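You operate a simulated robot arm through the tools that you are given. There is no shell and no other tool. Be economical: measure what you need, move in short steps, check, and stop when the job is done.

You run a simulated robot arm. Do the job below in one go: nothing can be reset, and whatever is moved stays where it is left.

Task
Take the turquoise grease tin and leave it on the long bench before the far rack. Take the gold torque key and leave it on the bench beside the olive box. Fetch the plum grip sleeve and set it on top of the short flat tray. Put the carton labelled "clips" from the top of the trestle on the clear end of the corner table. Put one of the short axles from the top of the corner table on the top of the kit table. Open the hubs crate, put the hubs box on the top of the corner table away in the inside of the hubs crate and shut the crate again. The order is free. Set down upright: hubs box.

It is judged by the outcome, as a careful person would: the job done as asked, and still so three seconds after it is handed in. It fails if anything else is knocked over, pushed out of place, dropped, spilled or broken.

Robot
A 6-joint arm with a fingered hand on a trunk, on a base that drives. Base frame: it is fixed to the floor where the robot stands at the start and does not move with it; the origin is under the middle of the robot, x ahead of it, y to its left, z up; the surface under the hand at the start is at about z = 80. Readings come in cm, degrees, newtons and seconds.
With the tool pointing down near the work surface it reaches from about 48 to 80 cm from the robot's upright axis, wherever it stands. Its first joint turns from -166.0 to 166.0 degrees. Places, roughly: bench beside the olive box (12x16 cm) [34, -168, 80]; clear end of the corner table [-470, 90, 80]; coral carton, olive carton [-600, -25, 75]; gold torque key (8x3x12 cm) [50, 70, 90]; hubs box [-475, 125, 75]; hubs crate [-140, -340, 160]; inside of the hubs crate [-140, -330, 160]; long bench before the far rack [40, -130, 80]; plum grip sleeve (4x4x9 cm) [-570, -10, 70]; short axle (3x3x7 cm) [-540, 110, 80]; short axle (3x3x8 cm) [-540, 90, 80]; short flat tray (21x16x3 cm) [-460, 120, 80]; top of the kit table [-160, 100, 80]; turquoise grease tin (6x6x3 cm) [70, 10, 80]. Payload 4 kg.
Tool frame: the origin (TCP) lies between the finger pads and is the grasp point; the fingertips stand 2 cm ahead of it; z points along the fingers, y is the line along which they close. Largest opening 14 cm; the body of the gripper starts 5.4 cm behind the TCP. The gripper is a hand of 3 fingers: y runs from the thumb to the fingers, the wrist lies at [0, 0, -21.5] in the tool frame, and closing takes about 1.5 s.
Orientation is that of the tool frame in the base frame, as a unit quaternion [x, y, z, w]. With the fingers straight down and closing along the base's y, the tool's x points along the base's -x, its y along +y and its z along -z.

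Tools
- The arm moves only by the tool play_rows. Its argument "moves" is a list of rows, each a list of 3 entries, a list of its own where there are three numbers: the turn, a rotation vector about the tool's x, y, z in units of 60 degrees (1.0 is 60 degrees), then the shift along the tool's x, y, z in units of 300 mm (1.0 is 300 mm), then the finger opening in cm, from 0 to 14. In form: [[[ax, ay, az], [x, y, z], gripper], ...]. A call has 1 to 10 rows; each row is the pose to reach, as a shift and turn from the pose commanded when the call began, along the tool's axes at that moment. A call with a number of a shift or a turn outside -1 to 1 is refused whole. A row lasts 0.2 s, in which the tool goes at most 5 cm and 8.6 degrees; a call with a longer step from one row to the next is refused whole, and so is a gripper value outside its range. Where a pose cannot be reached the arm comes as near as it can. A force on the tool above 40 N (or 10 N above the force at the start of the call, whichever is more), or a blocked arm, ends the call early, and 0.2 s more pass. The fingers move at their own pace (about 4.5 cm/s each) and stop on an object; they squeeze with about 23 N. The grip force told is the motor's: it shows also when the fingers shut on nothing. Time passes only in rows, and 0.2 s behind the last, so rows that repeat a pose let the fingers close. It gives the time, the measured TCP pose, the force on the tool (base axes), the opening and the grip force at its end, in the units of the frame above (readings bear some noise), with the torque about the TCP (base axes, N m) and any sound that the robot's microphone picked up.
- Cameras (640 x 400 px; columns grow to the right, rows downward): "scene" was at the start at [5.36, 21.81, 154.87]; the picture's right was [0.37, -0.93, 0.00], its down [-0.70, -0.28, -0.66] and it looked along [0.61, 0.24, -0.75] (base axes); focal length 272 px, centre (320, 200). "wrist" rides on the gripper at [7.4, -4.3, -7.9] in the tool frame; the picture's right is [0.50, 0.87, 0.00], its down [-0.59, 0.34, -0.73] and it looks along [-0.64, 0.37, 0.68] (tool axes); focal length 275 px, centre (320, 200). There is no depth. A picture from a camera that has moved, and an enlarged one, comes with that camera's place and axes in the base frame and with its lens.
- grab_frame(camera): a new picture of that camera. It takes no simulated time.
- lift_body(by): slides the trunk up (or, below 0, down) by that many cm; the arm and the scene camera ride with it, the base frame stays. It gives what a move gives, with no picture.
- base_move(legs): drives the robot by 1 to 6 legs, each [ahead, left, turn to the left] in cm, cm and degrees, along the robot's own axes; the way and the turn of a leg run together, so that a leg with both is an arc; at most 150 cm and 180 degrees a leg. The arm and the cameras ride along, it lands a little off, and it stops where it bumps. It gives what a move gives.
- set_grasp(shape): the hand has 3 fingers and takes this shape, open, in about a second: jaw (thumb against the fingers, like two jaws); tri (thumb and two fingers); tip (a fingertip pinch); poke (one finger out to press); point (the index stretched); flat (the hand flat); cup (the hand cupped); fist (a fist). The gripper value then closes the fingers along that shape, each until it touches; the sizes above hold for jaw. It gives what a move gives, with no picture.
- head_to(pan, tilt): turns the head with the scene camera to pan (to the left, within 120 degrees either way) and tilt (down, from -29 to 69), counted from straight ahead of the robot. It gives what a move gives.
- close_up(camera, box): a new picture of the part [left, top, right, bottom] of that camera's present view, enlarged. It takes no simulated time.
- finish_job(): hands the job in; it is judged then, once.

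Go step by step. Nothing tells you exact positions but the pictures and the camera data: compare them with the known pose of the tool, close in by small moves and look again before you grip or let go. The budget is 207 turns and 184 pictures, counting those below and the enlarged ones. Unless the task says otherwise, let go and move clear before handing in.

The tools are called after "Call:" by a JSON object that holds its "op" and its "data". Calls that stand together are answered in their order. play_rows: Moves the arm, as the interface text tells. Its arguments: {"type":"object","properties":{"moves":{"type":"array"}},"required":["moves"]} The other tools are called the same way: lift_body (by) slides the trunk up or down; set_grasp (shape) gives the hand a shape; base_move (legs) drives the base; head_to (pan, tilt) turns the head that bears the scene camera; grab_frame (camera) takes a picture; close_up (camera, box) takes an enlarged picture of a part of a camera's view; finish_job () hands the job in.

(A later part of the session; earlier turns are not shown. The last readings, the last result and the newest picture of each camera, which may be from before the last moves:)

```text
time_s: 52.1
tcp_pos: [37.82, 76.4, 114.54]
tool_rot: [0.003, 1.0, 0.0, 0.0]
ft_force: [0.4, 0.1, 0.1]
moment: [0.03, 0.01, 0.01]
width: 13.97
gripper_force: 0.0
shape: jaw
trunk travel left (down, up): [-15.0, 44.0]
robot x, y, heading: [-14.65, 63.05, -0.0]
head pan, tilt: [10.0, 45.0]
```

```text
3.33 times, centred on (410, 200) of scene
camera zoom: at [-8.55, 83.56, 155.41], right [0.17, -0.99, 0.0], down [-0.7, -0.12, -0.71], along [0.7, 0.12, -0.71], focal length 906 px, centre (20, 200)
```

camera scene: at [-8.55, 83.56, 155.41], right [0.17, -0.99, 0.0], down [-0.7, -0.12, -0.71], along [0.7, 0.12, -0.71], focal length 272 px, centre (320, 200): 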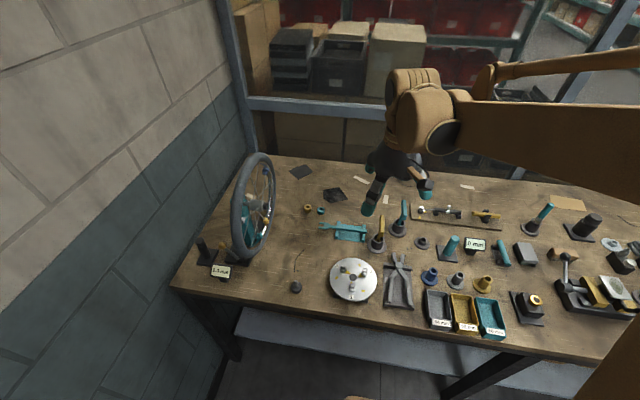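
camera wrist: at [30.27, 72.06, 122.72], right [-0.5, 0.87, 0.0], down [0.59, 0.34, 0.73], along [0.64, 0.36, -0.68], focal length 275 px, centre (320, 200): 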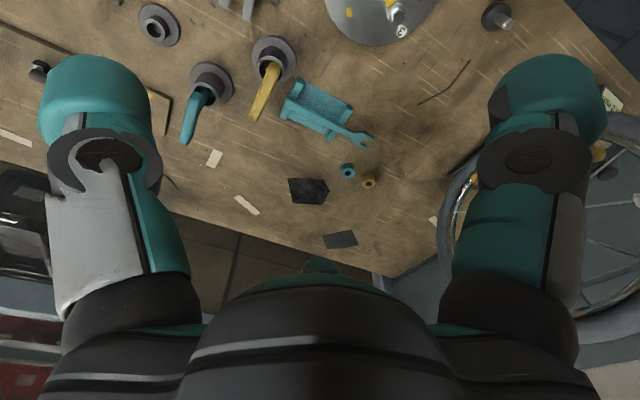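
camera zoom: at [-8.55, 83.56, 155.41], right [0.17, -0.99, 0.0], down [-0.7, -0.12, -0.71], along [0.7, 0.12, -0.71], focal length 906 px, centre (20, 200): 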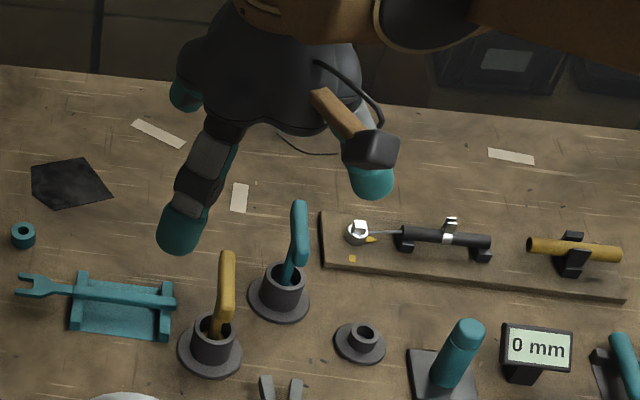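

I repeat with shorter steps.

Call:
{"op": "play_rows", "data": {"moves": [[[0, 0, 0], [-0.15, -0.04, 0], 12], [[0, 0, 0], [-0.3, -0.075, 0], 9], [[0, 0, 0], [-0.313, -0.08, 0.15], 7], [[0, 0, 0], [-0.313, -0.08, 0.3], 6], [[0, 0, 0], [-0.313, -0.08, 0.42], 6], [[0, 0, 0], [-0.313, -0.08, 0.55], 6], [[0, 0, 0], [-0.313, -0.08, 0.55], 6]]}}

Call:
{"op": "grab_frame", "data": {"camera": "wrist"}}

Call:
{"op": "close_up", "data": {"camera": "scene", "box": [320, 140, 500, 260]}}

```text
time_s: 53.7
tcp_pos: [47.2, 74.14, 98.21]
tool_rot: [0.002, 1.0, 0.0, 0.0]
ft_force: [0.2, 0.4, -0.6]
moment: [0.0, 0.0, 0.03]
width: 6.02
gripper_force: 0.1
shape: jaw
trunk travel left (down, up): [-15.0, 44.0]
robot x, y, heading: [-15.07, 62.81, -0.2]
head pan, tilt: [10.0, 45.0]
```

```text
145 pictures are left
camera wrist: at [39.61, 69.79, 106.34], right [-0.5, 0.87, 0.0], down [0.59, 0.34, 0.73], along [0.64, 0.36, -0.68], focal length 275 px, centre (320, 200)
```

wrist: 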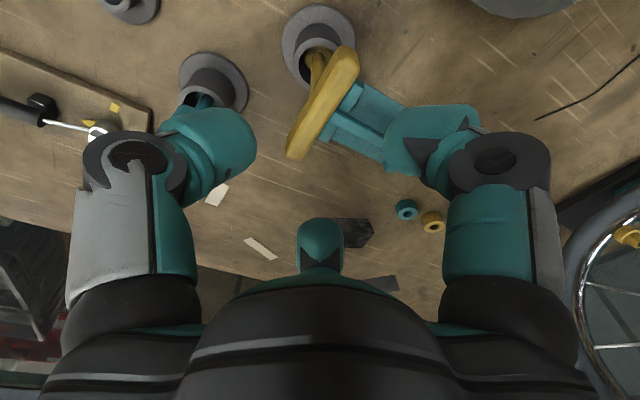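

```text
3.33 times, centred on (410, 200) of scene
camera zoom: at [-8.71, 83.56, 155.42], right [0.17, -0.99, 0.0], down [-0.7, -0.12, -0.71], along [0.7, 0.12, -0.71], focal length 906 px, centre (20, 200)
```

zoom: 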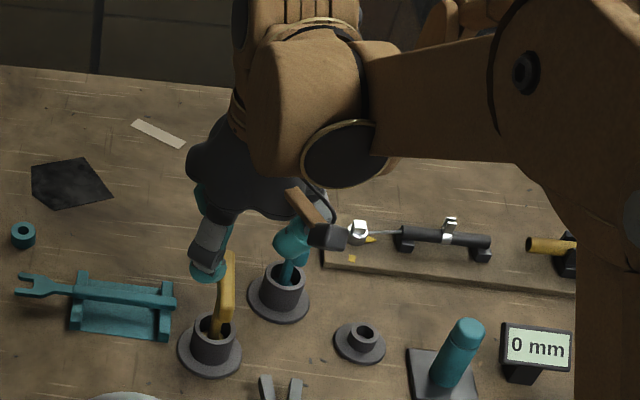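

Alignment is good. I go down 7 cm to the bar and close.

Call:
{"op": "play_rows", "data": {"moves": [[[0, 0, 0], [0.007, -0.01, 0.12], 6], [[0, 0, 0], [0.007, -0.01, 0.24], 6], [[0, 0, 0], [0.007, -0.01, 0.24], 6]]}}

Call:
{"op": "grab_frame", "data": {"camera": "wrist"}}

Call:
{"op": "close_up", "data": {"camera": "scene", "box": [320, 140, 500, 260]}}

```text
time_s: 54.5
tcp_pos: [47.02, 73.54, 90.98]
tool_rot: [0.001, 1.0, 0.001, 0.0]
ft_force: [0.1, -0.1, -0.5]
moment: [-0.02, 0.0, 0.01]
width: 6.06
gripper_force: 0.2
shape: jaw
trunk travel left (down, up): [-15.0, 44.0]
robot x, y, heading: [-14.98, 63.36, -0.3]
head pan, tilt: [10.0, 45.0]
```

```text
143 pictures are left
camera wrist: at [39.47, 69.29, 99.07], right [-0.5, 0.87, 0.0], down [0.59, 0.34, 0.73], along [0.64, 0.36, -0.68], focal length 275 px, centre (320, 200)
```

wrist: 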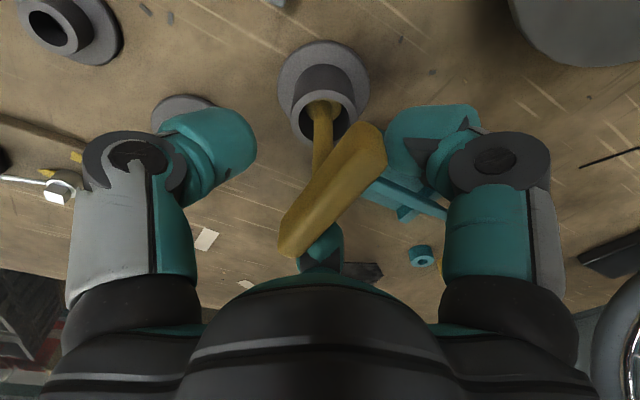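

```text
3.33 times, centred on (410, 200) of scene
camera zoom: at [-8.69, 83.56, 155.42], right [0.17, -0.99, 0.0], down [-0.7, -0.12, -0.71], along [0.7, 0.12, -0.71], focal length 906 px, centre (20, 200)
```

zoom: 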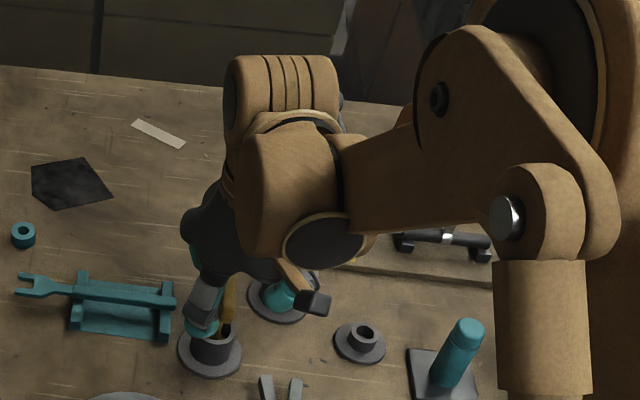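

The bar passes right through the grasp point. I close and test.

Call:
{"op": "play_rows", "data": {"moves": [[[0, 0, 0], [0, 0, 0], 4], [[0, 0, 0], [0, 0, 0], 2.5], [[0, 0, 0], [0, 0, 0], 1], [[0, 0, 0], [0, 0, 0], 0.5], [[0, 0, 0], [0, 0, 0], 0.5], [[0, 0, 0], [0, 0, 0], 0.5]]}}

Call:
{"op": "play_rows", "data": {"moves": [[[0, 0, 0], [0, 0, -0.05], 0.5], [[0, 0, 0], [0, 0, -0.1], 0.5], [[0, 0, 0], [0, 0, -0.15], 0.5], [[0, 0, 0], [0, 0, -0.15], 0.5]]}}

Call:
{"op": "grab_frame", "data": {"camera": "wrist"}}

```text
time_s: 55.9
tcp_pos: [47.17, 73.74, 90.93]
tool_rot: [0.002, 1.0, 0.0, -0.001]
ft_force: [0.3, 0.1, 0.4]
moment: [-0.09, -0.03, 0.01]
width: 2.07
gripper_force: 23.4
shape: jaw
trunk travel left (down, up): [-15.0, 44.0]
robot x, y, heading: [-15.02, 63.28, -0.1]
head pan, tilt: [10.0, 45.0]
```

```text
time_s: 56.9
tcp_pos: [46.91, 73.76, 95.6]
tool_rot: [0.002, 1.0, 0.0, -0.001]
ft_force: [-0.2, -0.7, -0.9]
moment: [0.01, 0.01, 0.0]
width: 2.09
gripper_force: 23.9
shape: jaw
trunk travel left (down, up): [-15.0, 44.0]
robot x, y, heading: [-14.79, 63.18, -0.1]
head pan, tilt: [10.0, 45.0]
```

```text
141 pictures are left
camera wrist: at [39.44, 69.43, 103.68], right [-0.5, 0.87, 0.0], down [0.59, 0.34, 0.73], along [0.64, 0.36, -0.68], focal length 275 px, centre (320, 200)
```

wrist: 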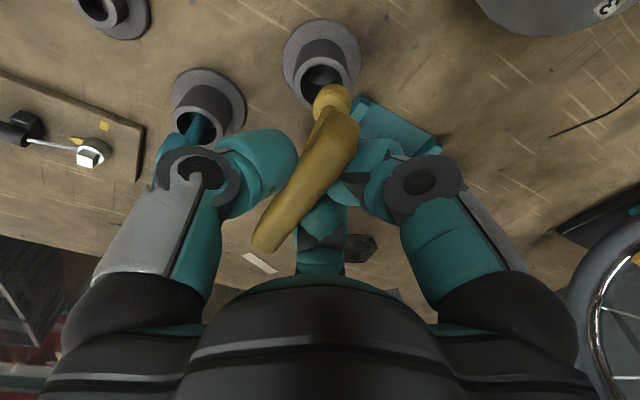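

The key is held and coming out of its socket. I lift it well clear and check.

Call:
{"op": "play_rows", "data": {"moves": [[[0, 0, 0], [0, 0, -0.12], 0.5], [[0, 0, 0], [0, 0, -0.25], 0.5], [[0, 0, 0], [0, 0, -0.4], 0.5], [[0, 0, 0], [0.1, 0, -0.5], 0.5], [[0, 0, 0], [0.2, 0, -0.6], 0.5], [[0, 0, 0], [0.3, 0, -0.65], 0.5]]}}

Call:
{"op": "grab_frame", "data": {"camera": "scene"}}

Call:
{"op": "grab_frame", "data": {"camera": "wrist"}}

```text
time_s: 58.3
tcp_pos: [37.52, 73.62, 115.05]
tool_rot: [0.002, 1.0, -0.001, 0.0]
ft_force: [-0.5, -0.2, -0.1]
moment: [0.03, -0.03, -0.02]
width: 2.09
gripper_force: 22.6
shape: jaw
trunk travel left (down, up): [-15.0, 44.0]
robot x, y, heading: [-14.9, 63.15, -0.1]
head pan, tilt: [10.0, 45.0]
```

```text
140 pictures are left
camera scene: at [-8.82, 83.55, 155.42], right [0.17, -0.99, 0.0], down [-0.7, -0.12, -0.71], along [0.7, 0.12, -0.71], focal length 272 px, centre (320, 200)
```

scene: 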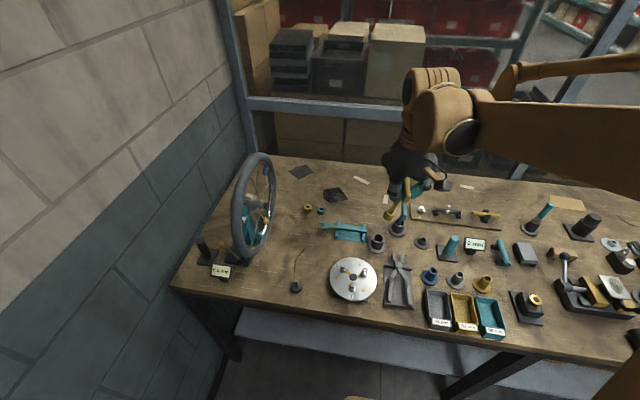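

```text
139 pictures are left
camera wrist: at [29.96, 69.22, 123.15], right [-0.5, 0.87, 0.0], down [0.59, 0.34, 0.73], along [0.64, 0.36, -0.68], focal length 275 px, centre (320, 200)
```

wrist: 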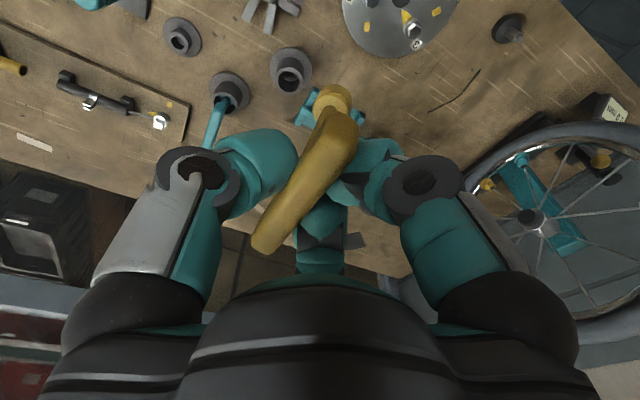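

The key hangs straight in the hand. I back off 30 cm and drive right past the bench to the olive box end.

Call:
{"op": "base_move", "data": {"legs": [[-28, 0, 0], [0, -115, 0], [0, -112, 0]]}}

Call:
{"op": "head_to", "data": {"pan": 15, "tilt": 45}}

Call:
{"op": "grab_frame", "data": {"camera": "scene"}}

```text
time_s: 71.1
tcp_pos: [6.32, -155.14, 114.97]
tool_rot: [0.016, 1.0, -0.001, -0.001]
ft_force: [-0.5, -0.6, -1.1]
moment: [0.03, -0.05, -0.02]
width: 2.09
gripper_force: 22.9
shape: jaw
trunk travel left (down, up): [-15.0, 44.0]
robot x, y, heading: [-46.36, -163.96, -2.1]
head pan, tilt: [10.0, 45.0]
```

```text
time_s: 71.7
tcp_pos: [6.48, -155.14, 114.96]
tool_rot: [0.016, 1.0, 0.0, -0.001]
ft_force: [0.5, 0.0, -2.3]
moment: [0.03, 0.03, 0.03]
width: 2.09
gripper_force: 23.7
shape: jaw
trunk travel left (down, up): [-15.0, 44.0]
robot x, y, heading: [-46.5, -163.97, -1.9]
head pan, tilt: [15.0, 45.0]
```

```text
138 pictures are left
camera scene: at [-39.68, -143.08, 155.42], right [0.23, -0.97, 0.0], down [-0.69, -0.16, -0.71], along [0.69, 0.16, -0.71], focal length 272 px, centre (320, 200)
```

scene: 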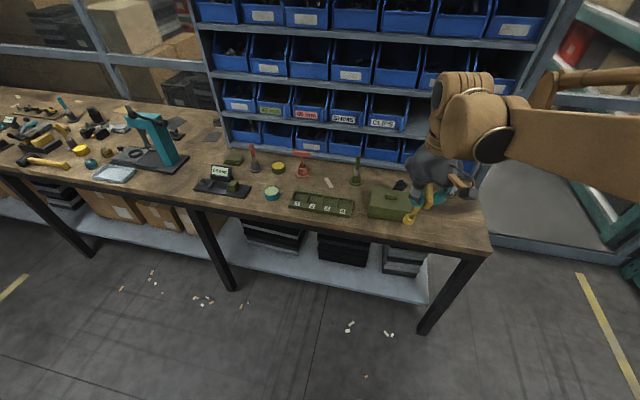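

The olive box ends at y≈−159.5 and the bench at y≈−186. I enlarge the free corner to check it.

Call:
{"op": "close_up", "data": {"camera": "scene", "box": [340, 140, 520, 260]}}

Call:
{"op": "grab_frame", "data": {"camera": "wrist"}}

```text
3.33 times, centred on (430, 200) of scene
camera zoom: at [-39.68, -143.08, 155.42], right [0.23, -0.97, 0.0], down [-0.69, -0.16, -0.71], along [0.69, 0.16, -0.71], focal length 906 px, centre (-47, 200)
```

zoom: 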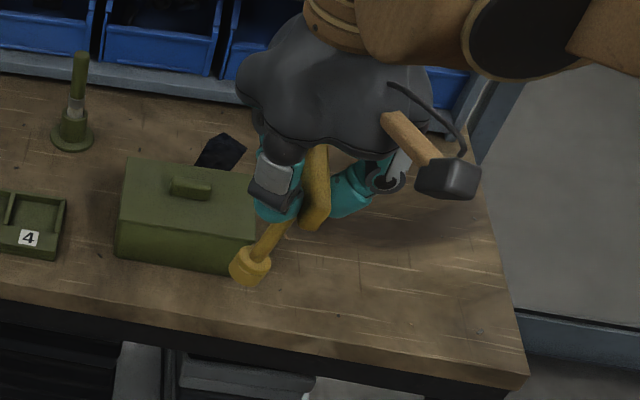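

```text
136 pictures are left
camera wrist: at [-1.2, -159.24, 123.08], right [-0.47, 0.88, 0.0], down [0.6, 0.32, 0.73], along [0.65, 0.35, -0.68], focal length 275 px, centre (320, 200)
```

wrist: 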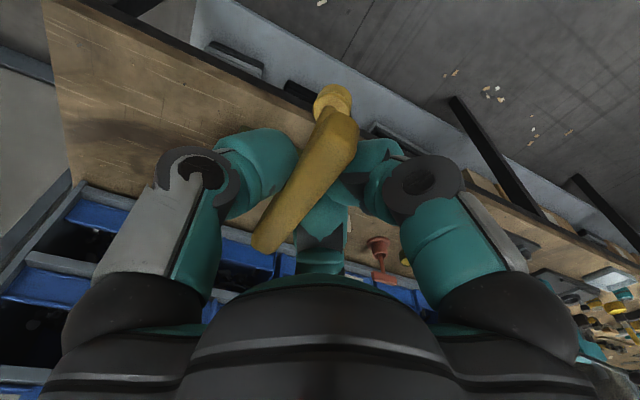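

The corner is clear. I swing the hand to a 60° lean toward me so the key's shaft points forward and down, and move above [28, −168].

Call:
{"op": "play_rows", "data": {"moves": [[[0, -0.125, 0], [-0.06, -0.08, 0], 0.5], [[0, -0.25, 0], [-0.13, -0.16, 0.03], 0.5], [[0, -0.375, 0], [-0.22, -0.25, 0.08], 0.5], [[0, -0.5, 0], [-0.32, -0.33, 0.15], 0.5], [[0, -0.625, 0], [-0.42, -0.39, 0.24], 0.5], [[0, -0.75, 0], [-0.52, -0.407, 0.34], 0.5], [[0, -0.875, 0], [-0.62, -0.407, 0.44], 0.5], [[0, -1.0, 0], [-0.72, -0.407, 0.54], 0.5], [[0, -1.0, 0], [-0.733, -0.407, 0.567], 0.5], [[0, -1.0, 0], [-0.733, -0.407, 0.567], 0.5]]}}

Call:
{"op": "close_up", "data": {"camera": "scene", "box": [340, 140, 520, 260]}}

Call:
{"op": "grab_frame", "data": {"camera": "wrist"}}

```text
time_s: 73.9
tcp_pos: [27.91, -168.17, 97.79]
tool_rot: [0.014, 0.866, -0.009, 0.5]
ft_force: [0.0, -0.8, -0.4]
moment: [0.04, 0.01, 0.01]
width: 2.06
gripper_force: 23.2
shape: jaw
trunk travel left (down, up): [-15.0, 44.0]
robot x, y, heading: [-46.42, -163.41, -1.8]
head pan, tilt: [15.0, 45.0]
```

```text
3.33 times, centred on (430, 200) of scene
camera zoom: at [-39.67, -143.09, 155.42], right [0.23, -0.97, 0.0], down [-0.69, -0.16, -0.71], along [0.69, 0.16, -0.71], focal length 906 px, centre (-47, 200)
```

zoom: 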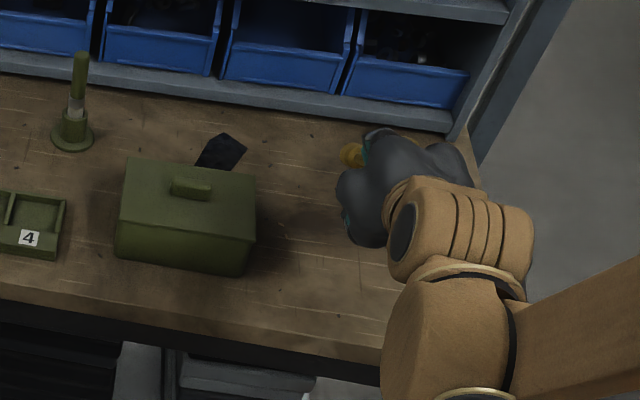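

```text
134 pictures are left
camera wrist: at [17.13, -172.09, 95.64], right [-0.22, 0.87, -0.43], down [-0.33, 0.35, 0.88], along [0.92, 0.34, 0.21], focal length 275 px, centre (320, 200)
```

wrist: 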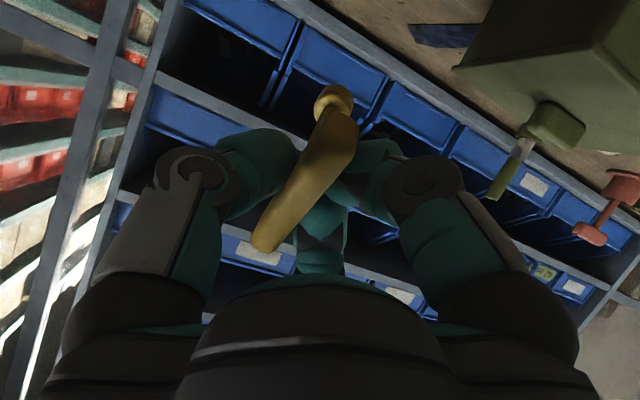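

The shaft lies along the tool axis, tip about 6 cm below the grasp point. I lower to just above contact.

Call:
{"op": "play_rows", "data": {"moves": [[[0, 0, 0], [0.08, 0, 0.072], 0.5], [[0, 0, 0], [0.16, 0, 0.144], 0.5], [[0, 0, 0], [0.241, 0, 0.216], 0.5], [[0, 0, 0], [0.241, 0, 0.216], 0.5]]}}

Call:
{"op": "head_to", "data": {"pan": -5, "tilt": 40}}

Call:
{"op": "grab_frame", "data": {"camera": "scene"}}

Call:
{"op": "grab_frame", "data": {"camera": "wrist"}}

```text
time_s: 74.9
tcp_pos: [30.03, -168.03, 88.46]
tool_rot: [0.015, 0.866, -0.009, 0.499]
ft_force: [-0.5, -0.4, -1.3]
moment: [0.02, 0.02, 0.02]
width: 2.09
gripper_force: 23.1
shape: jaw
trunk travel left (down, up): [-15.0, 44.0]
robot x, y, heading: [-46.37, -163.84, -1.8]
head pan, tilt: [15.0, 45.0]
```

```text
time_s: 75.8
tcp_pos: [30.08, -168.09, 88.52]
tool_rot: [0.014, 0.867, -0.008, 0.499]
ft_force: [-1.3, 0.6, -2.3]
moment: [0.03, 0.02, -0.02]
width: 2.09
gripper_force: 23.3
shape: jaw
trunk travel left (down, up): [-15.0, 44.0]
robot x, y, heading: [-46.41, -163.98, -1.8]
head pan, tilt: [-5.0, 40.0]
```

```text
133 pictures are left
camera scene: at [-39.14, -145.94, 156.14], right [-0.12, -0.99, 0.0], down [-0.64, 0.08, -0.77], along [0.76, -0.09, -0.64], focal length 272 px, centre (320, 200)
```

scene: 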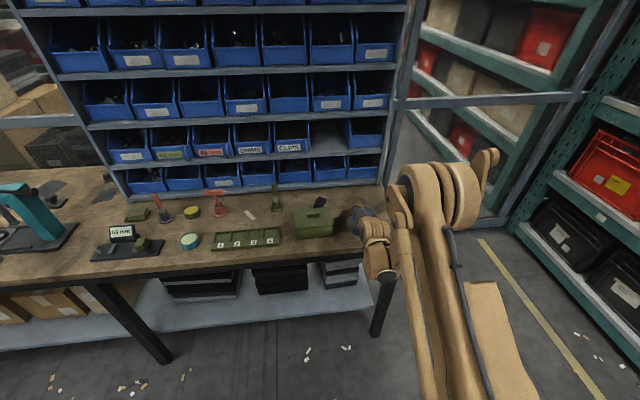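

```text
132 pictures are left
camera wrist: at [19.24, -172.12, 86.21], right [-0.22, 0.87, -0.43], down [-0.33, 0.35, 0.88], along [0.92, 0.34, 0.21], focal length 275 px, centre (320, 200)
```

wrist: 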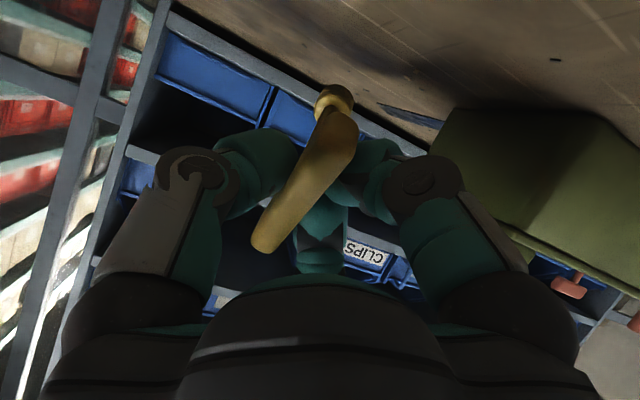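

I lower slowly until the tip touches.

Call:
{"op": "play_rows", "data": {"moves": [[[0, 0, 0], [0.015, 0, 0.008], 0.5], [[0, 0, 0], [0.03, 0, 0.017], 0.5], [[0, 0, 0], [0.043, 0, 0.025], 0.5], [[0, 0, 0], [0.043, 0, 0.025], 0.5]]}}

Call:
{"op": "play_rows", "data": {"moves": [[[0, 0, 0], [0.006, 0, 0.003], 0.5], [[0, 0, 0], [0.012, 0, 0.006], 0.5], [[0, 0, 0], [0.018, 0, 0.009], 0.5], [[0, 0, 0], [0.018, 0, 0.009], 0.5]]}}

```text
time_s: 76.8
tcp_pos: [29.99, -168.04, 86.97]
tool_rot: [0.014, 0.866, -0.009, 0.499]
ft_force: [-0.8, -0.6, -1.2]
moment: [0.0, 0.03, 0.01]
width: 2.1
gripper_force: 23.0
shape: jaw
trunk travel left (down, up): [-15.0, 44.0]
robot x, y, heading: [-46.06, -163.52, -1.7]
head pan, tilt: [-5.0, 40.0]
```

```text
time_s: 77.8
tcp_pos: [29.93, -168.17, 86.24]
tool_rot: [0.014, 0.867, -0.009, 0.499]
ft_force: [-0.1, 0.9, -1.2]
moment: [0.0, -0.01, 0.0]
width: 2.07
gripper_force: 23.3
shape: jaw
trunk travel left (down, up): [-15.0, 44.0]
robot x, y, heading: [-46.53, -163.51, -2.0]
head pan, tilt: [-5.0, 40.0]
```

Not touching yet; further down in the same small steps.

Call:
{"op": "play_rows", "data": {"moves": [[[0, 0, 0], [0.006, 0, 0.003], 0.5], [[0, 0, 0], [0.012, 0, 0.006], 0.5], [[0, 0, 0], [0.018, 0, 0.009], 0.5], [[0, 0, 0], [0.024, 0, 0.012], 0.5], [[0, 0, 0], [0.024, 0, 0.012], 0.5]]}}

Call:
{"op": "grab_frame", "data": {"camera": "wrist"}}

```text
time_s: 79.0
tcp_pos: [29.81, -168.14, 85.5]
tool_rot: [0.014, 0.866, -0.009, 0.5]
ft_force: [-0.3, 0.4, 0.6]
moment: [0.02, -0.12, 0.01]
width: 2.1
gripper_force: 22.7
shape: jaw
trunk travel left (down, up): [-15.0, 44.0]
robot x, y, heading: [-46.58, -164.03, -1.7]
head pan, tilt: [-5.0, 40.0]
```

```text
131 pictures are left
camera wrist: at [19.03, -172.14, 83.24], right [-0.22, 0.87, -0.43], down [-0.33, 0.35, 0.88], along [0.92, 0.34, 0.21], focal length 275 px, centre (320, 200)
```

wrist: 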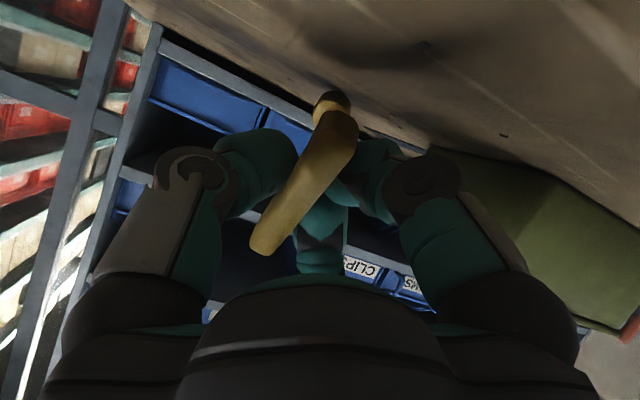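

The tip rests on the bench. I open the fingers, wait, and look before drawing back.

Call:
{"op": "play_rows", "data": {"moves": [[[0, 0, 0], [0, 0, 0], 2.6], [[0, 0, 0], [0, 0, 0], 3.2], [[0, 0, 0], [0, 0, 0], 4], [[0, 0, 0], [0, 0, 0], 5], [[0, 0, 0], [0, 0, 0], 6], [[0, 0, 0], [0, 0, 0], 7], [[0, 0, 0], [0, 0, 0], 7], [[0, 0, 0], [0, 0, 0], 7]]}}

Call:
{"op": "grab_frame", "data": {"camera": "wrist"}}

```text
time_s: 80.8
tcp_pos: [29.96, -168.1, 85.59]
tool_rot: [0.014, 0.866, -0.009, 0.499]
ft_force: [-0.7, 0.6, -0.5]
moment: [0.02, 0.03, 0.02]
width: 6.96
gripper_force: 0.2
shape: jaw
trunk travel left (down, up): [-15.0, 44.0]
robot x, y, heading: [-46.21, -163.71, -1.8]
head pan, tilt: [-5.0, 40.0]
```

```text
130 pictures are left
camera wrist: at [19.05, -172.14, 83.23], right [-0.22, 0.87, -0.43], down [-0.33, 0.35, 0.88], along [0.92, 0.34, 0.21], focal length 275 px, centre (320, 200)
```

wrist: 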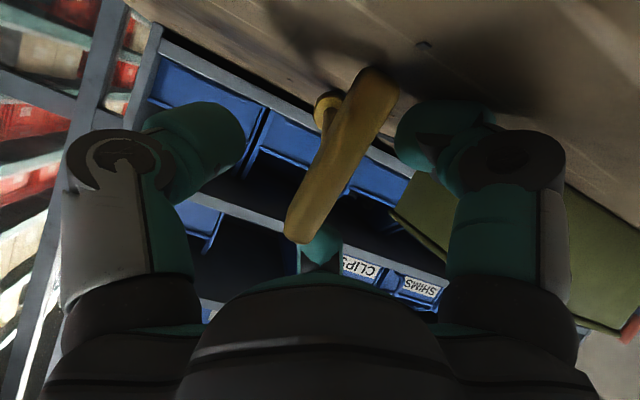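

The key has settled onto its bar end and shaft tip. I draw the hand back along its axis.

Call:
{"op": "play_rows", "data": {"moves": [[[0, 0, 0], [0, 0, -0.05], 7], [[0, 0, 0], [0, 0, -0.1], 7], [[0, 0, 0], [0, 0, -0.18], 7], [[0, 0, 0], [0, 0, -0.3], 7], [[0, 0, 0], [0, 0, -0.42], 7], [[0, 0, 0], [-0.1, 0, -0.5], 7], [[0, 0, 0], [-0.2, 0, -0.55], 7]]}}

Call:
{"op": "grab_frame", "data": {"camera": "wrist"}}

Call:
{"op": "close_up", "data": {"camera": "scene", "box": [280, 160, 460, 280]}}

```text
time_s: 82.3
tcp_pos: [18.46, -167.82, 99.25]
tool_rot: [0.014, 0.866, -0.008, 0.5]
ft_force: [-0.1, 0.0, 0.0]
moment: [0.0, 0.01, -0.03]
width: 6.96
gripper_force: 0.1
shape: jaw
out of reach, approached as far as the arm can: row 4, 5, 6
trunk travel left (down, up): [-15.0, 44.0]
robot x, y, heading: [-46.27, -163.94, -2.0]
head pan, tilt: [-5.0, 40.0]
```

```text
129 pictures are left
camera wrist: at [7.64, -171.85, 96.94], right [-0.22, 0.87, -0.43], down [-0.33, 0.35, 0.88], along [0.92, 0.34, 0.21], focal length 275 px, centre (320, 200)
```

wrist: 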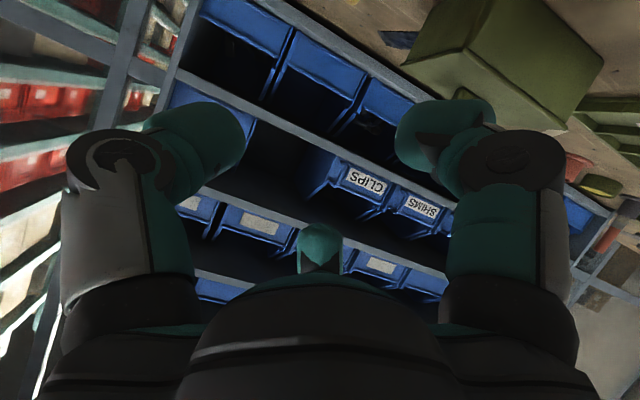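

```text
3.33 times, centred on (370, 220) of scene
camera zoom: at [-39.22, -145.94, 156.15], right [-0.12, -0.99, 0.0], down [-0.64, 0.08, -0.77], along [0.76, -0.09, -0.64], focal length 906 px, centre (153, 133)
```

zoom: 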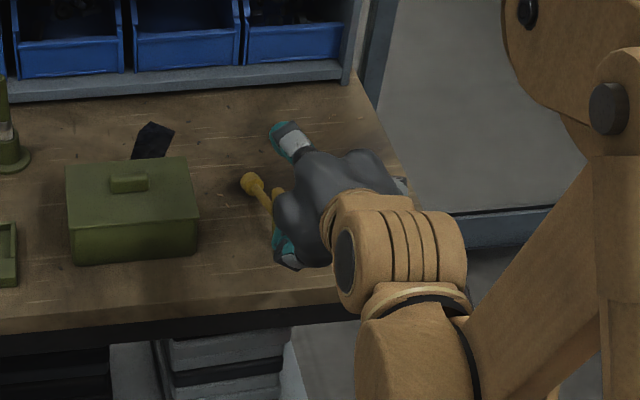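

The key lies by the box. I raise and level the hand, then look at it.

Call:
{"op": "play_rows", "data": {"moves": [[[0, 0, 0], [-0.13, 0, -0.075], 8], [[0, 0, 0], [-0.26, 0, -0.15], 9], [[0, 0.13, 0], [-0.346, 0, -0.2], 10], [[0, 0.26, 0], [-0.346, 0, -0.2], 12], [[0, 0.39, 0], [-0.346, 0, -0.2], 14], [[0, 0.52, 0], [-0.346, 0, -0.2], 14], [[0, 0.65, 0], [-0.346, 0, -0.2], 14], [[0, 0.78, 0], [-0.346, 0, -0.2], 14], [[0, 0.91, 0], [-0.346, 0, -0.2], 14], [[0, 1.0, 0], [-0.346, 0, -0.2], 14]]}}

Call:
{"op": "grab_frame", "data": {"camera": "scene"}}

Call:
{"op": "grab_frame", "data": {"camera": "wrist"}}

```text
time_s: 84.5
tcp_pos: [18.57, -167.67, 111.04]
tool_rot: [0.016, 1.0, -0.001, -0.001]
ft_force: [0.0, 0.6, 0.2]
moment: [-0.02, -0.03, -0.01]
width: 13.99
gripper_force: 0.0
shape: jaw
trunk travel left (down, up): [-15.0, 44.0]
robot x, y, heading: [-46.52, -164.01, -1.8]
head pan, tilt: [-5.0, 40.0]
```

```text
127 pictures are left
camera scene: at [-39.12, -145.95, 156.14], right [-0.12, -0.99, 0.0], down [-0.64, 0.08, -0.77], along [0.76, -0.09, -0.64], focal length 272 px, centre (320, 200)
```

scene: 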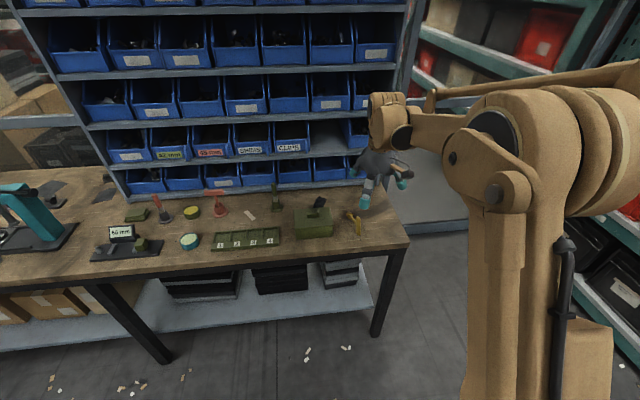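

```text
126 pictures are left
camera wrist: at [11.01, -171.84, 119.1], right [-0.47, 0.88, 0.0], down [0.6, 0.32, 0.73], along [0.65, 0.35, -0.68], focal length 275 px, centre (320, 200)
```

wrist: 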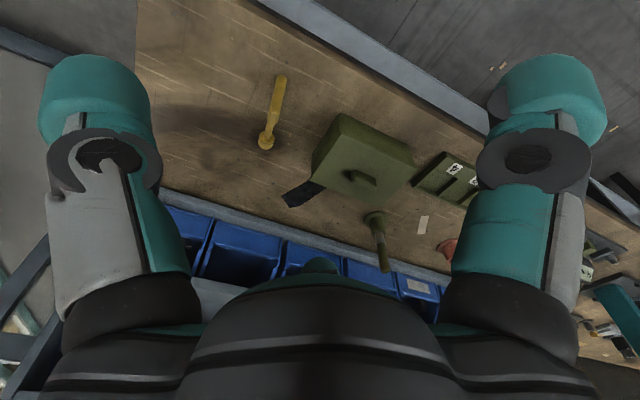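

Enlarge to check the key's rest.

Call:
{"op": "close_up", "data": {"camera": "scene", "box": [285, 180, 405, 260]}}

Call:
{"op": "close_up", "data": {"camera": "wrist", "box": [210, 50, 350, 180]}}

```text
5.00 times, centred on (345, 220) of scene
camera zoom: at [-39.12, -145.95, 156.14], right [-0.12, -0.99, 0.0], down [-0.64, 0.08, -0.77], along [0.76, -0.09, -0.64], focal length 1359 px, centre (195, 100)
```

zoom: 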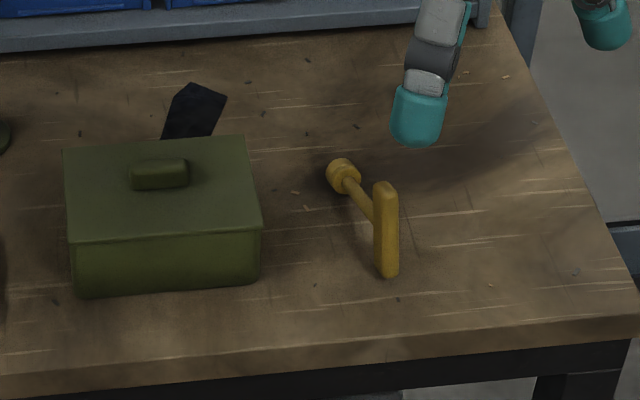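

```text
3.08 times, centred on (280, 115) of wrist
camera zoom: at [11.01, -171.84, 119.1], right [-0.47, 0.88, 0.0], down [0.6, 0.32, 0.73], along [0.65, 0.35, -0.68], focal length 847 px, centre (443, 462)
```

zoom: 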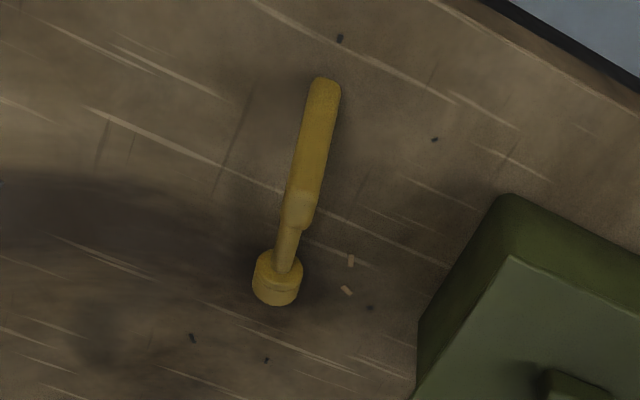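

The key rests stably beside the olive box. Next I drive into the aisle, turn around and go toward the corner table and trestle.

Call:
{"op": "base_move", "data": {"legs": [[0, 120, 2], [0, 42, 0], [0, 0, 180]]}}

Call:
{"op": "head_to", "data": {"pan": 0, "tilt": 12}}

Call:
{"op": "grab_frame", "data": {"camera": "scene"}}

Call:
{"op": "head_to", "data": {"pan": -45, "tilt": 30}}

Call:
{"op": "grab_frame", "data": {"camera": "scene"}}

```text
time_s: 100.3
tcp_pos: [-116.49, -4.56, 110.98]
tool_rot: [0.999, 0.047, 0.001, -0.001]
ft_force: [-0.7, 0.0, -0.8]
moment: [0.0, 0.03, -0.04]
width: 14.0
gripper_force: 0.1
shape: jaw
trunk travel left (down, up): [-15.0, 44.0]
robot x, y, heading: [-51.83, -0.15, -174.4]
head pan, tilt: [-5.0, 40.0]
```

```text
time_s: 101.2
tcp_pos: [-116.41, -4.49, 111.08]
tool_rot: [0.999, 0.048, 0.001, 0.0]
ft_force: [0.4, -1.1, 0.2]
moment: [0.03, 0.0, -0.01]
width: 14.0
gripper_force: 0.0
shape: jaw
trunk travel left (down, up): [-15.0, 44.0]
robot x, y, heading: [-51.65, 0.21, -174.5]
head pan, tilt: [0.0, 12.0]
```

```text
123 pictures are left
camera scene: at [-56.91, -19.82, 160.58], right [-0.09, 1.0, 0.0], down [0.21, 0.02, -0.98], along [-0.97, -0.09, -0.21], focal length 272 px, centre (320, 200)
```

scene: 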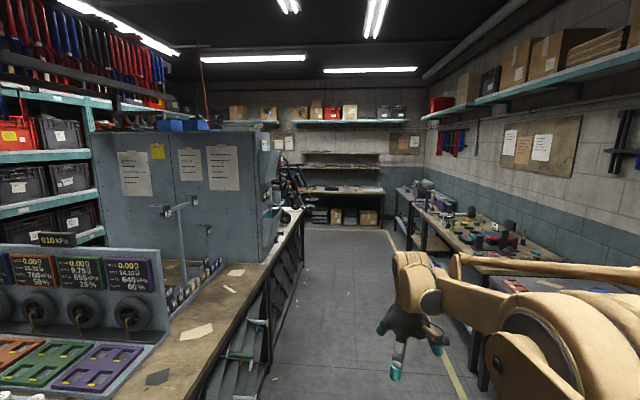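

```text
time_s: 102.4
tcp_pos: [-116.35, -4.64, 110.9]
tool_rot: [0.999, 0.047, 0.001, -0.001]
ft_force: [-0.4, -0.3, 0.3]
moment: [0.01, -0.01, 0.02]
width: 13.99
gripper_force: 0.0
shape: jaw
trunk travel left (down, up): [-15.0, 44.0]
robot x, y, heading: [-51.4, -0.33, -174.5]
head pan, tilt: [-45.0, 30.0]
```

```text
122 pictures are left
camera scene: at [-54.61, -13.18, 157.68], right [0.64, 0.77, 0.0], down [0.39, -0.32, -0.87], along [-0.67, 0.55, -0.5], focal length 272 px, centre (320, 200)
```

scene: 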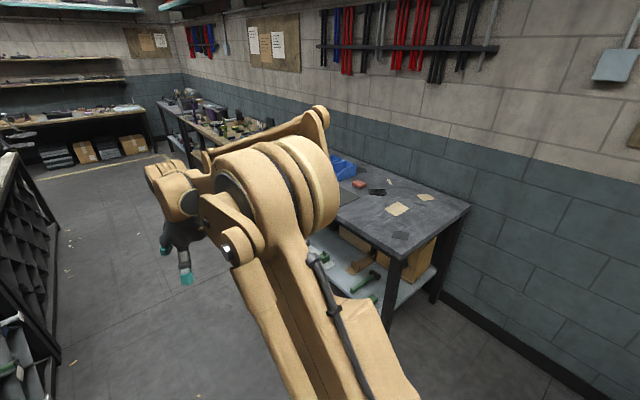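

The aisle is clear to the far end with the trestle and corner table. I straighten and drive ahead about 330 cm.

Call:
{"op": "base_move", "data": {"legs": [[0, 0, -5.5], [110, 0, 0], [110, 0, 0], [110, 0, 0]]}}

Call:
{"op": "head_to", "data": {"pan": -10, "tilt": 25}}

Call:
{"op": "grab_frame", "data": {"camera": "scene"}}

Call:
{"op": "head_to", "data": {"pan": -60, "tilt": 35}}

Call:
{"op": "grab_frame", "data": {"camera": "scene"}}

```text
time_s: 118.8
tcp_pos: [-442.18, -4.04, 110.96]
tool_rot: [1.0, 0.001, 0.001, 0.0]
ft_force: [0.7, -0.6, 0.3]
moment: [-0.01, 0.0, -0.01]
width: 13.99
gripper_force: 0.1
shape: jaw
trunk travel left (down, up): [-15.0, 44.0]
robot x, y, heading: [-376.9, -5.56, -179.9]
head pan, tilt: [-45.0, 30.0]
```

```text
time_s: 119.8
tcp_pos: [-442.15, -4.01, 110.94]
tool_rot: [1.0, 0.002, 0.001, 0.001]
ft_force: [0.0, 0.9, -0.1]
moment: [0.02, -0.01, 0.02]
width: 13.98
gripper_force: 0.0
shape: jaw
trunk travel left (down, up): [-15.0, 44.0]
robot x, y, heading: [-376.91, -5.21, -179.5]
head pan, tilt: [-10.0, 25.0]
```

```text
121 pictures are left
camera scene: at [-383.9, -22.99, 158.48], right [0.17, 0.99, 0.0], down [0.42, -0.07, -0.91], along [-0.89, 0.15, -0.42], focal length 272 px, centre (320, 200)
```

scene: 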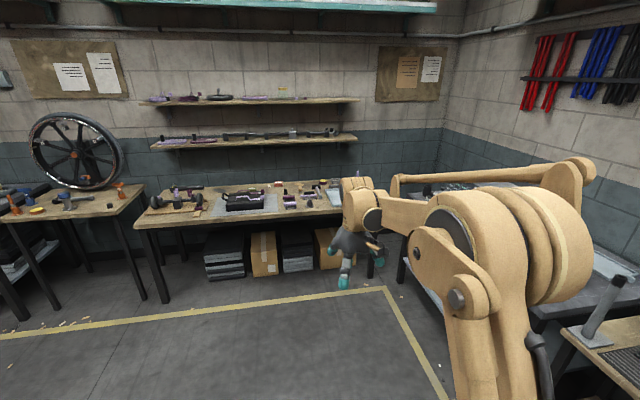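

```text
time_s: 121.0
tcp_pos: [-442.15, -4.02, 110.94]
tool_rot: [1.0, 0.001, 0.001, 0.001]
ft_force: [0.2, 0.8, -1.0]
moment: [0.0, 0.02, 0.01]
width: 13.98
gripper_force: 0.0
shape: jaw
trunk travel left (down, up): [-15.0, 44.0]
robot x, y, heading: [-376.89, -5.68, -179.7]
head pan, tilt: [-60.0, 35.0]
```

```text
120 pictures are left
camera scene: at [-379.27, -16.95, 156.9], right [0.86, 0.51, 0.0], down [0.29, -0.49, -0.82], along [-0.41, 0.71, -0.57], focal length 272 px, centre (320, 200)
```

scene: 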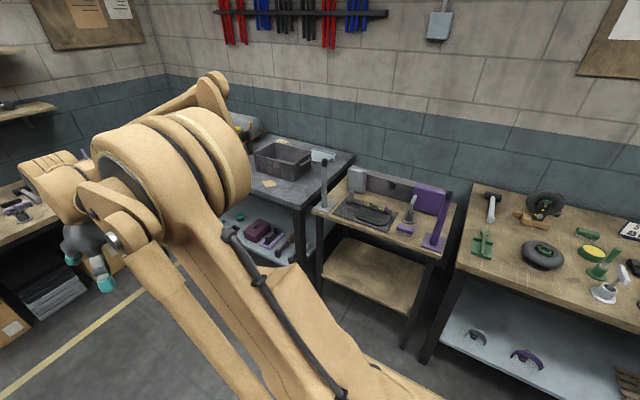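

The corner table is ahead-right (x −440 to −560, y 67–135) and the trestle straight ahead (front x≈−535). I drive 75 cm ahead and look at both closer.

Call:
{"op": "base_move", "data": {"legs": [[75, 0, 0]]}}

Call:
{"op": "head_to", "data": {"pan": -75, "tilt": 40}}

Call:
{"op": "grab_frame", "data": {"camera": "scene"}}

Call:
{"op": "head_to", "data": {"pan": 10, "tilt": 35}}

Call:
{"op": "grab_frame", "data": {"camera": "scene"}}

```text
time_s: 125.1
tcp_pos: [-518.51, -4.47, 110.97]
tool_rot: [1.0, 0.003, 0.0, -0.001]
ft_force: [0.1, -0.9, -0.1]
moment: [0.03, -0.03, -0.02]
width: 13.99
gripper_force: 0.1
shape: jaw
trunk travel left (down, up): [-15.0, 44.0]
robot x, y, heading: [-453.09, -5.64, -179.8]
head pan, tilt: [-60.0, 35.0]
```

```text
time_s: 125.9
tcp_pos: [-518.56, -4.44, 110.98]
tool_rot: [1.0, 0.003, 0.0, 0.0]
ft_force: [-0.5, -0.4, 0.5]
moment: [-0.01, 0.02, 0.01]
width: 13.99
gripper_force: 0.0
shape: jaw
trunk travel left (down, up): [-15.0, 44.0]
robot x, y, heading: [-453.62, -5.77, -179.4]
head pan, tilt: [-75.0, 40.0]
```

```text
119 pictures are left
camera scene: at [-453.52, -16.76, 156.15], right [0.96, 0.27, 0.0], down [0.17, -0.62, -0.77], along [-0.2, 0.74, -0.64], focal length 272 px, centre (320, 200)
```

scene: 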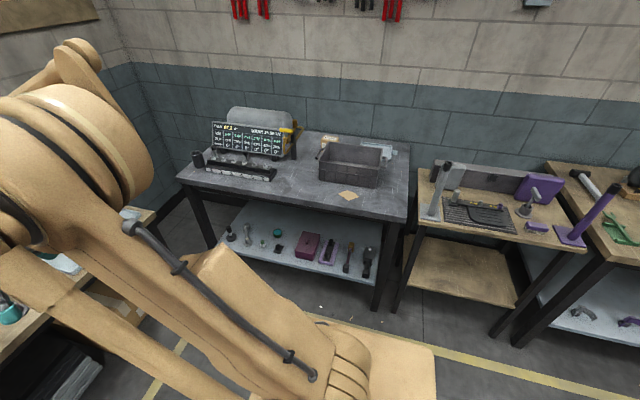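

```text
time_s: 127.5
tcp_pos: [-518.56, -4.53, 111.02]
tool_rot: [1.0, 0.002, 0.0, 0.0]
ft_force: [-1.0, 0.7, 0.4]
moment: [0.02, -0.02, 0.01]
width: 14.0
gripper_force: 0.1
shape: jaw
trunk travel left (down, up): [-15.0, 44.0]
robot x, y, heading: [-453.74, -5.44, -179.7]
head pan, tilt: [10.0, 35.0]
```

```text
118 pictures are left
camera scene: at [-459.93, -26.53, 156.9], right [-0.18, 0.98, 0.0], down [0.56, 0.1, -0.82], along [-0.81, -0.15, -0.57], focal length 272 px, centre (320, 200)
```

scene: 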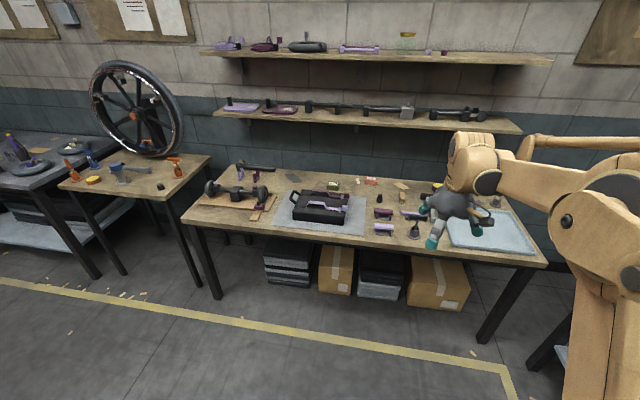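

I enlarge the corner table (needs head back) and the trestle.

Call:
{"op": "close_up", "data": {"camera": "scene", "box": [270, 160, 450, 260]}}

Call:
{"op": "head_to", "data": {"pan": -75, "tilt": 40}}

Call:
{"op": "close_up", "data": {"camera": "scene", "box": [170, 90, 430, 290]}}

```text
3.56 times, centred on (360, 210) of scene
camera zoom: at [-459.93, -26.53, 156.9], right [-0.18, 0.98, 0.0], down [0.56, 0.1, -0.82], along [-0.81, -0.15, -0.57], focal length 966 px, centre (178, 164)
```

zoom: 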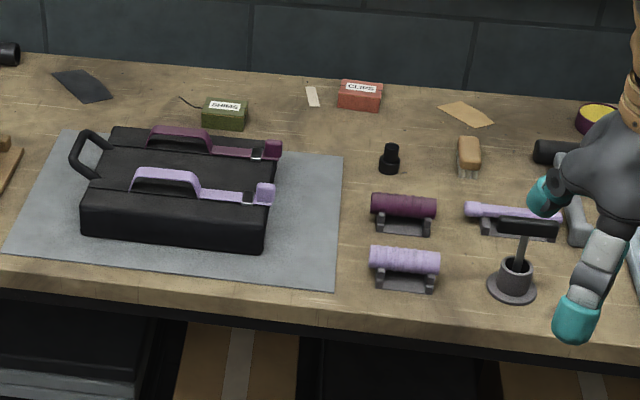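

```text
time_s: 129.1
tcp_pos: [-518.44, -4.52, 111.02]
tool_rot: [1.0, 0.002, 0.0, -0.002]
ft_force: [0.3, -0.4, -0.3]
moment: [-0.01, 0.0, 0.01]
width: 14.01
gripper_force: 0.1
shape: jaw
trunk travel left (down, up): [-15.0, 44.0]
robot x, y, heading: [-453.44, -5.99, -179.9]
head pan, tilt: [-75.0, 40.0]
```

```text
2.00 times, centred on (300, 190) of scene
camera zoom: at [-453.52, -16.76, 156.15], right [0.96, 0.27, 0.0], down [0.17, -0.62, -0.77], along [-0.2, 0.74, -0.64], focal length 544 px, centre (360, 220)
```

zoom: 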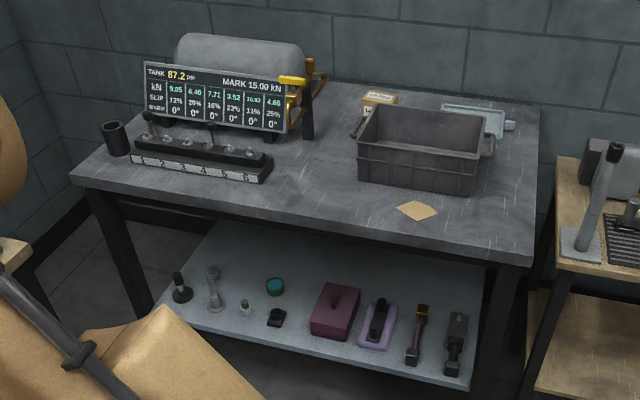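

The corner table has a numbered axle rack, a dark bin with the hubs box behind it and the light-blue tray; on the trestle the red carton is "CLIPS" and the plum sleeve lies on a V stand at about [−560, −16.5]. I drive 33 cm ahead and turn the hand 90° for the sleeve.

Call:
{"op": "base_move", "data": {"legs": [[33, 0, 0]]}}

Call:
{"op": "play_rows", "data": {"moves": [[[0, 0, 0.14], [0, 0, 0], 14], [[0, 0, 0.28], [0, 0, 0], 14], [[0, 0, 0.42], [0, 0.05, 0], 14], [[0, 0, 0.56], [0, 0.1, 0], 14], [[0, 0, 0.7], [0, 0.15, 0], 12], [[0, 0, 0.84], [0, 0.2, 0], 10], [[0, 0, 0.98], [0, 0.25, 0], 9]]}}

Call:
{"op": "play_rows", "data": {"moves": [[[0, 0, 0.13], [0, 0, 0], 8], [[0, 0, 0.26], [0, 0, 0], 8], [[0, 0, 0.39], [0, 0, 0], 8], [[0, 0, 0.52], [0, 0, 0], 8], [[0, 0, 0.52], [0, 0, 0], 8]]}}

Call:
{"op": "grab_frame", "data": {"camera": "wrist"}}

Call:
{"op": "head_to", "data": {"pan": 15, "tilt": 45}}

Call:
{"op": "grab_frame", "data": {"camera": "scene"}}

```text
time_s: 131.2
tcp_pos: [-551.64, -5.09, 110.9]
tool_rot: [1.0, 0.005, 0.001, -0.001]
ft_force: [-0.8, 0.4, -0.5]
moment: [0.0, 0.03, 0.01]
width: 13.97
gripper_force: 0.0
shape: jaw
trunk travel left (down, up): [-15.0, 44.0]
robot x, y, heading: [-486.57, -6.17, -179.6]
head pan, tilt: [-75.0, 40.0]
```

```text
time_s: 132.8
tcp_pos: [-551.42, -12.56, 110.92]
tool_rot: [0.873, -0.488, 0.0, -0.001]
ft_force: [0.7, 0.2, 0.6]
moment: [0.03, 0.01, 0.0]
width: 9.08
gripper_force: 0.1
shape: jaw
trunk travel left (down, up): [-15.0, 44.0]
robot x, y, heading: [-486.56, -5.94, -179.2]
head pan, tilt: [-75.0, 40.0]
```

```text
time_s: 134.0
tcp_pos: [-551.48, -12.55, 110.93]
tool_rot: [0.71, -0.704, 0.0, -0.001]
ft_force: [0.3, 1.1, 0.0]
moment: [-0.05, -0.01, -0.02]
width: 8.06
gripper_force: 0.0
shape: jaw
trunk travel left (down, up): [-15.0, 44.0]
robot x, y, heading: [-486.18, -6.09, -179.2]
head pan, tilt: [-75.0, 40.0]
```

```text
115 pictures are left
camera wrist: at [-547.26, -20.04, 119.01], right [-0.86, -0.51, 0.0], down [-0.34, 0.58, 0.73], along [-0.37, 0.63, -0.68], focal length 275 px, centre (320, 200)
```

wrist: 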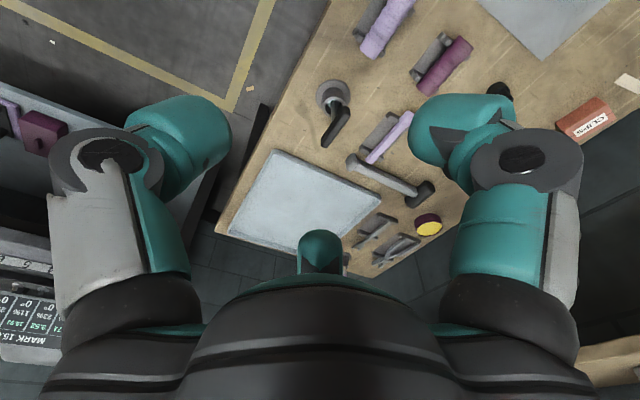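

```text
time_s: 135.7
tcp_pos: [-551.43, -12.53, 110.88]
tool_rot: [0.711, -0.703, -0.001, 0.0]
ft_force: [1.1, -0.3, 0.1]
moment: [0.02, 0.0, 0.02]
width: 8.04
gripper_force: 0.0
shape: jaw
trunk travel left (down, up): [-15.0, 44.0]
robot x, y, heading: [-486.44, -6.25, -179.2]
head pan, tilt: [15.0, 45.0]
```

```text
114 pictures are left
camera scene: at [-491.98, -27.41, 155.42], right [-0.27, 0.96, 0.0], down [0.68, 0.19, -0.71], along [-0.68, -0.19, -0.71], focal length 272 px, centre (320, 200)
```

scene: 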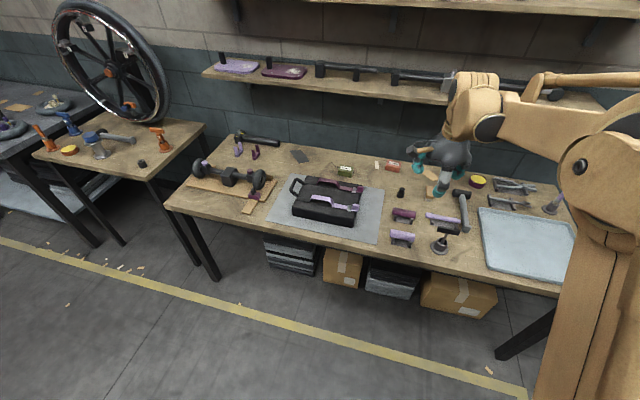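

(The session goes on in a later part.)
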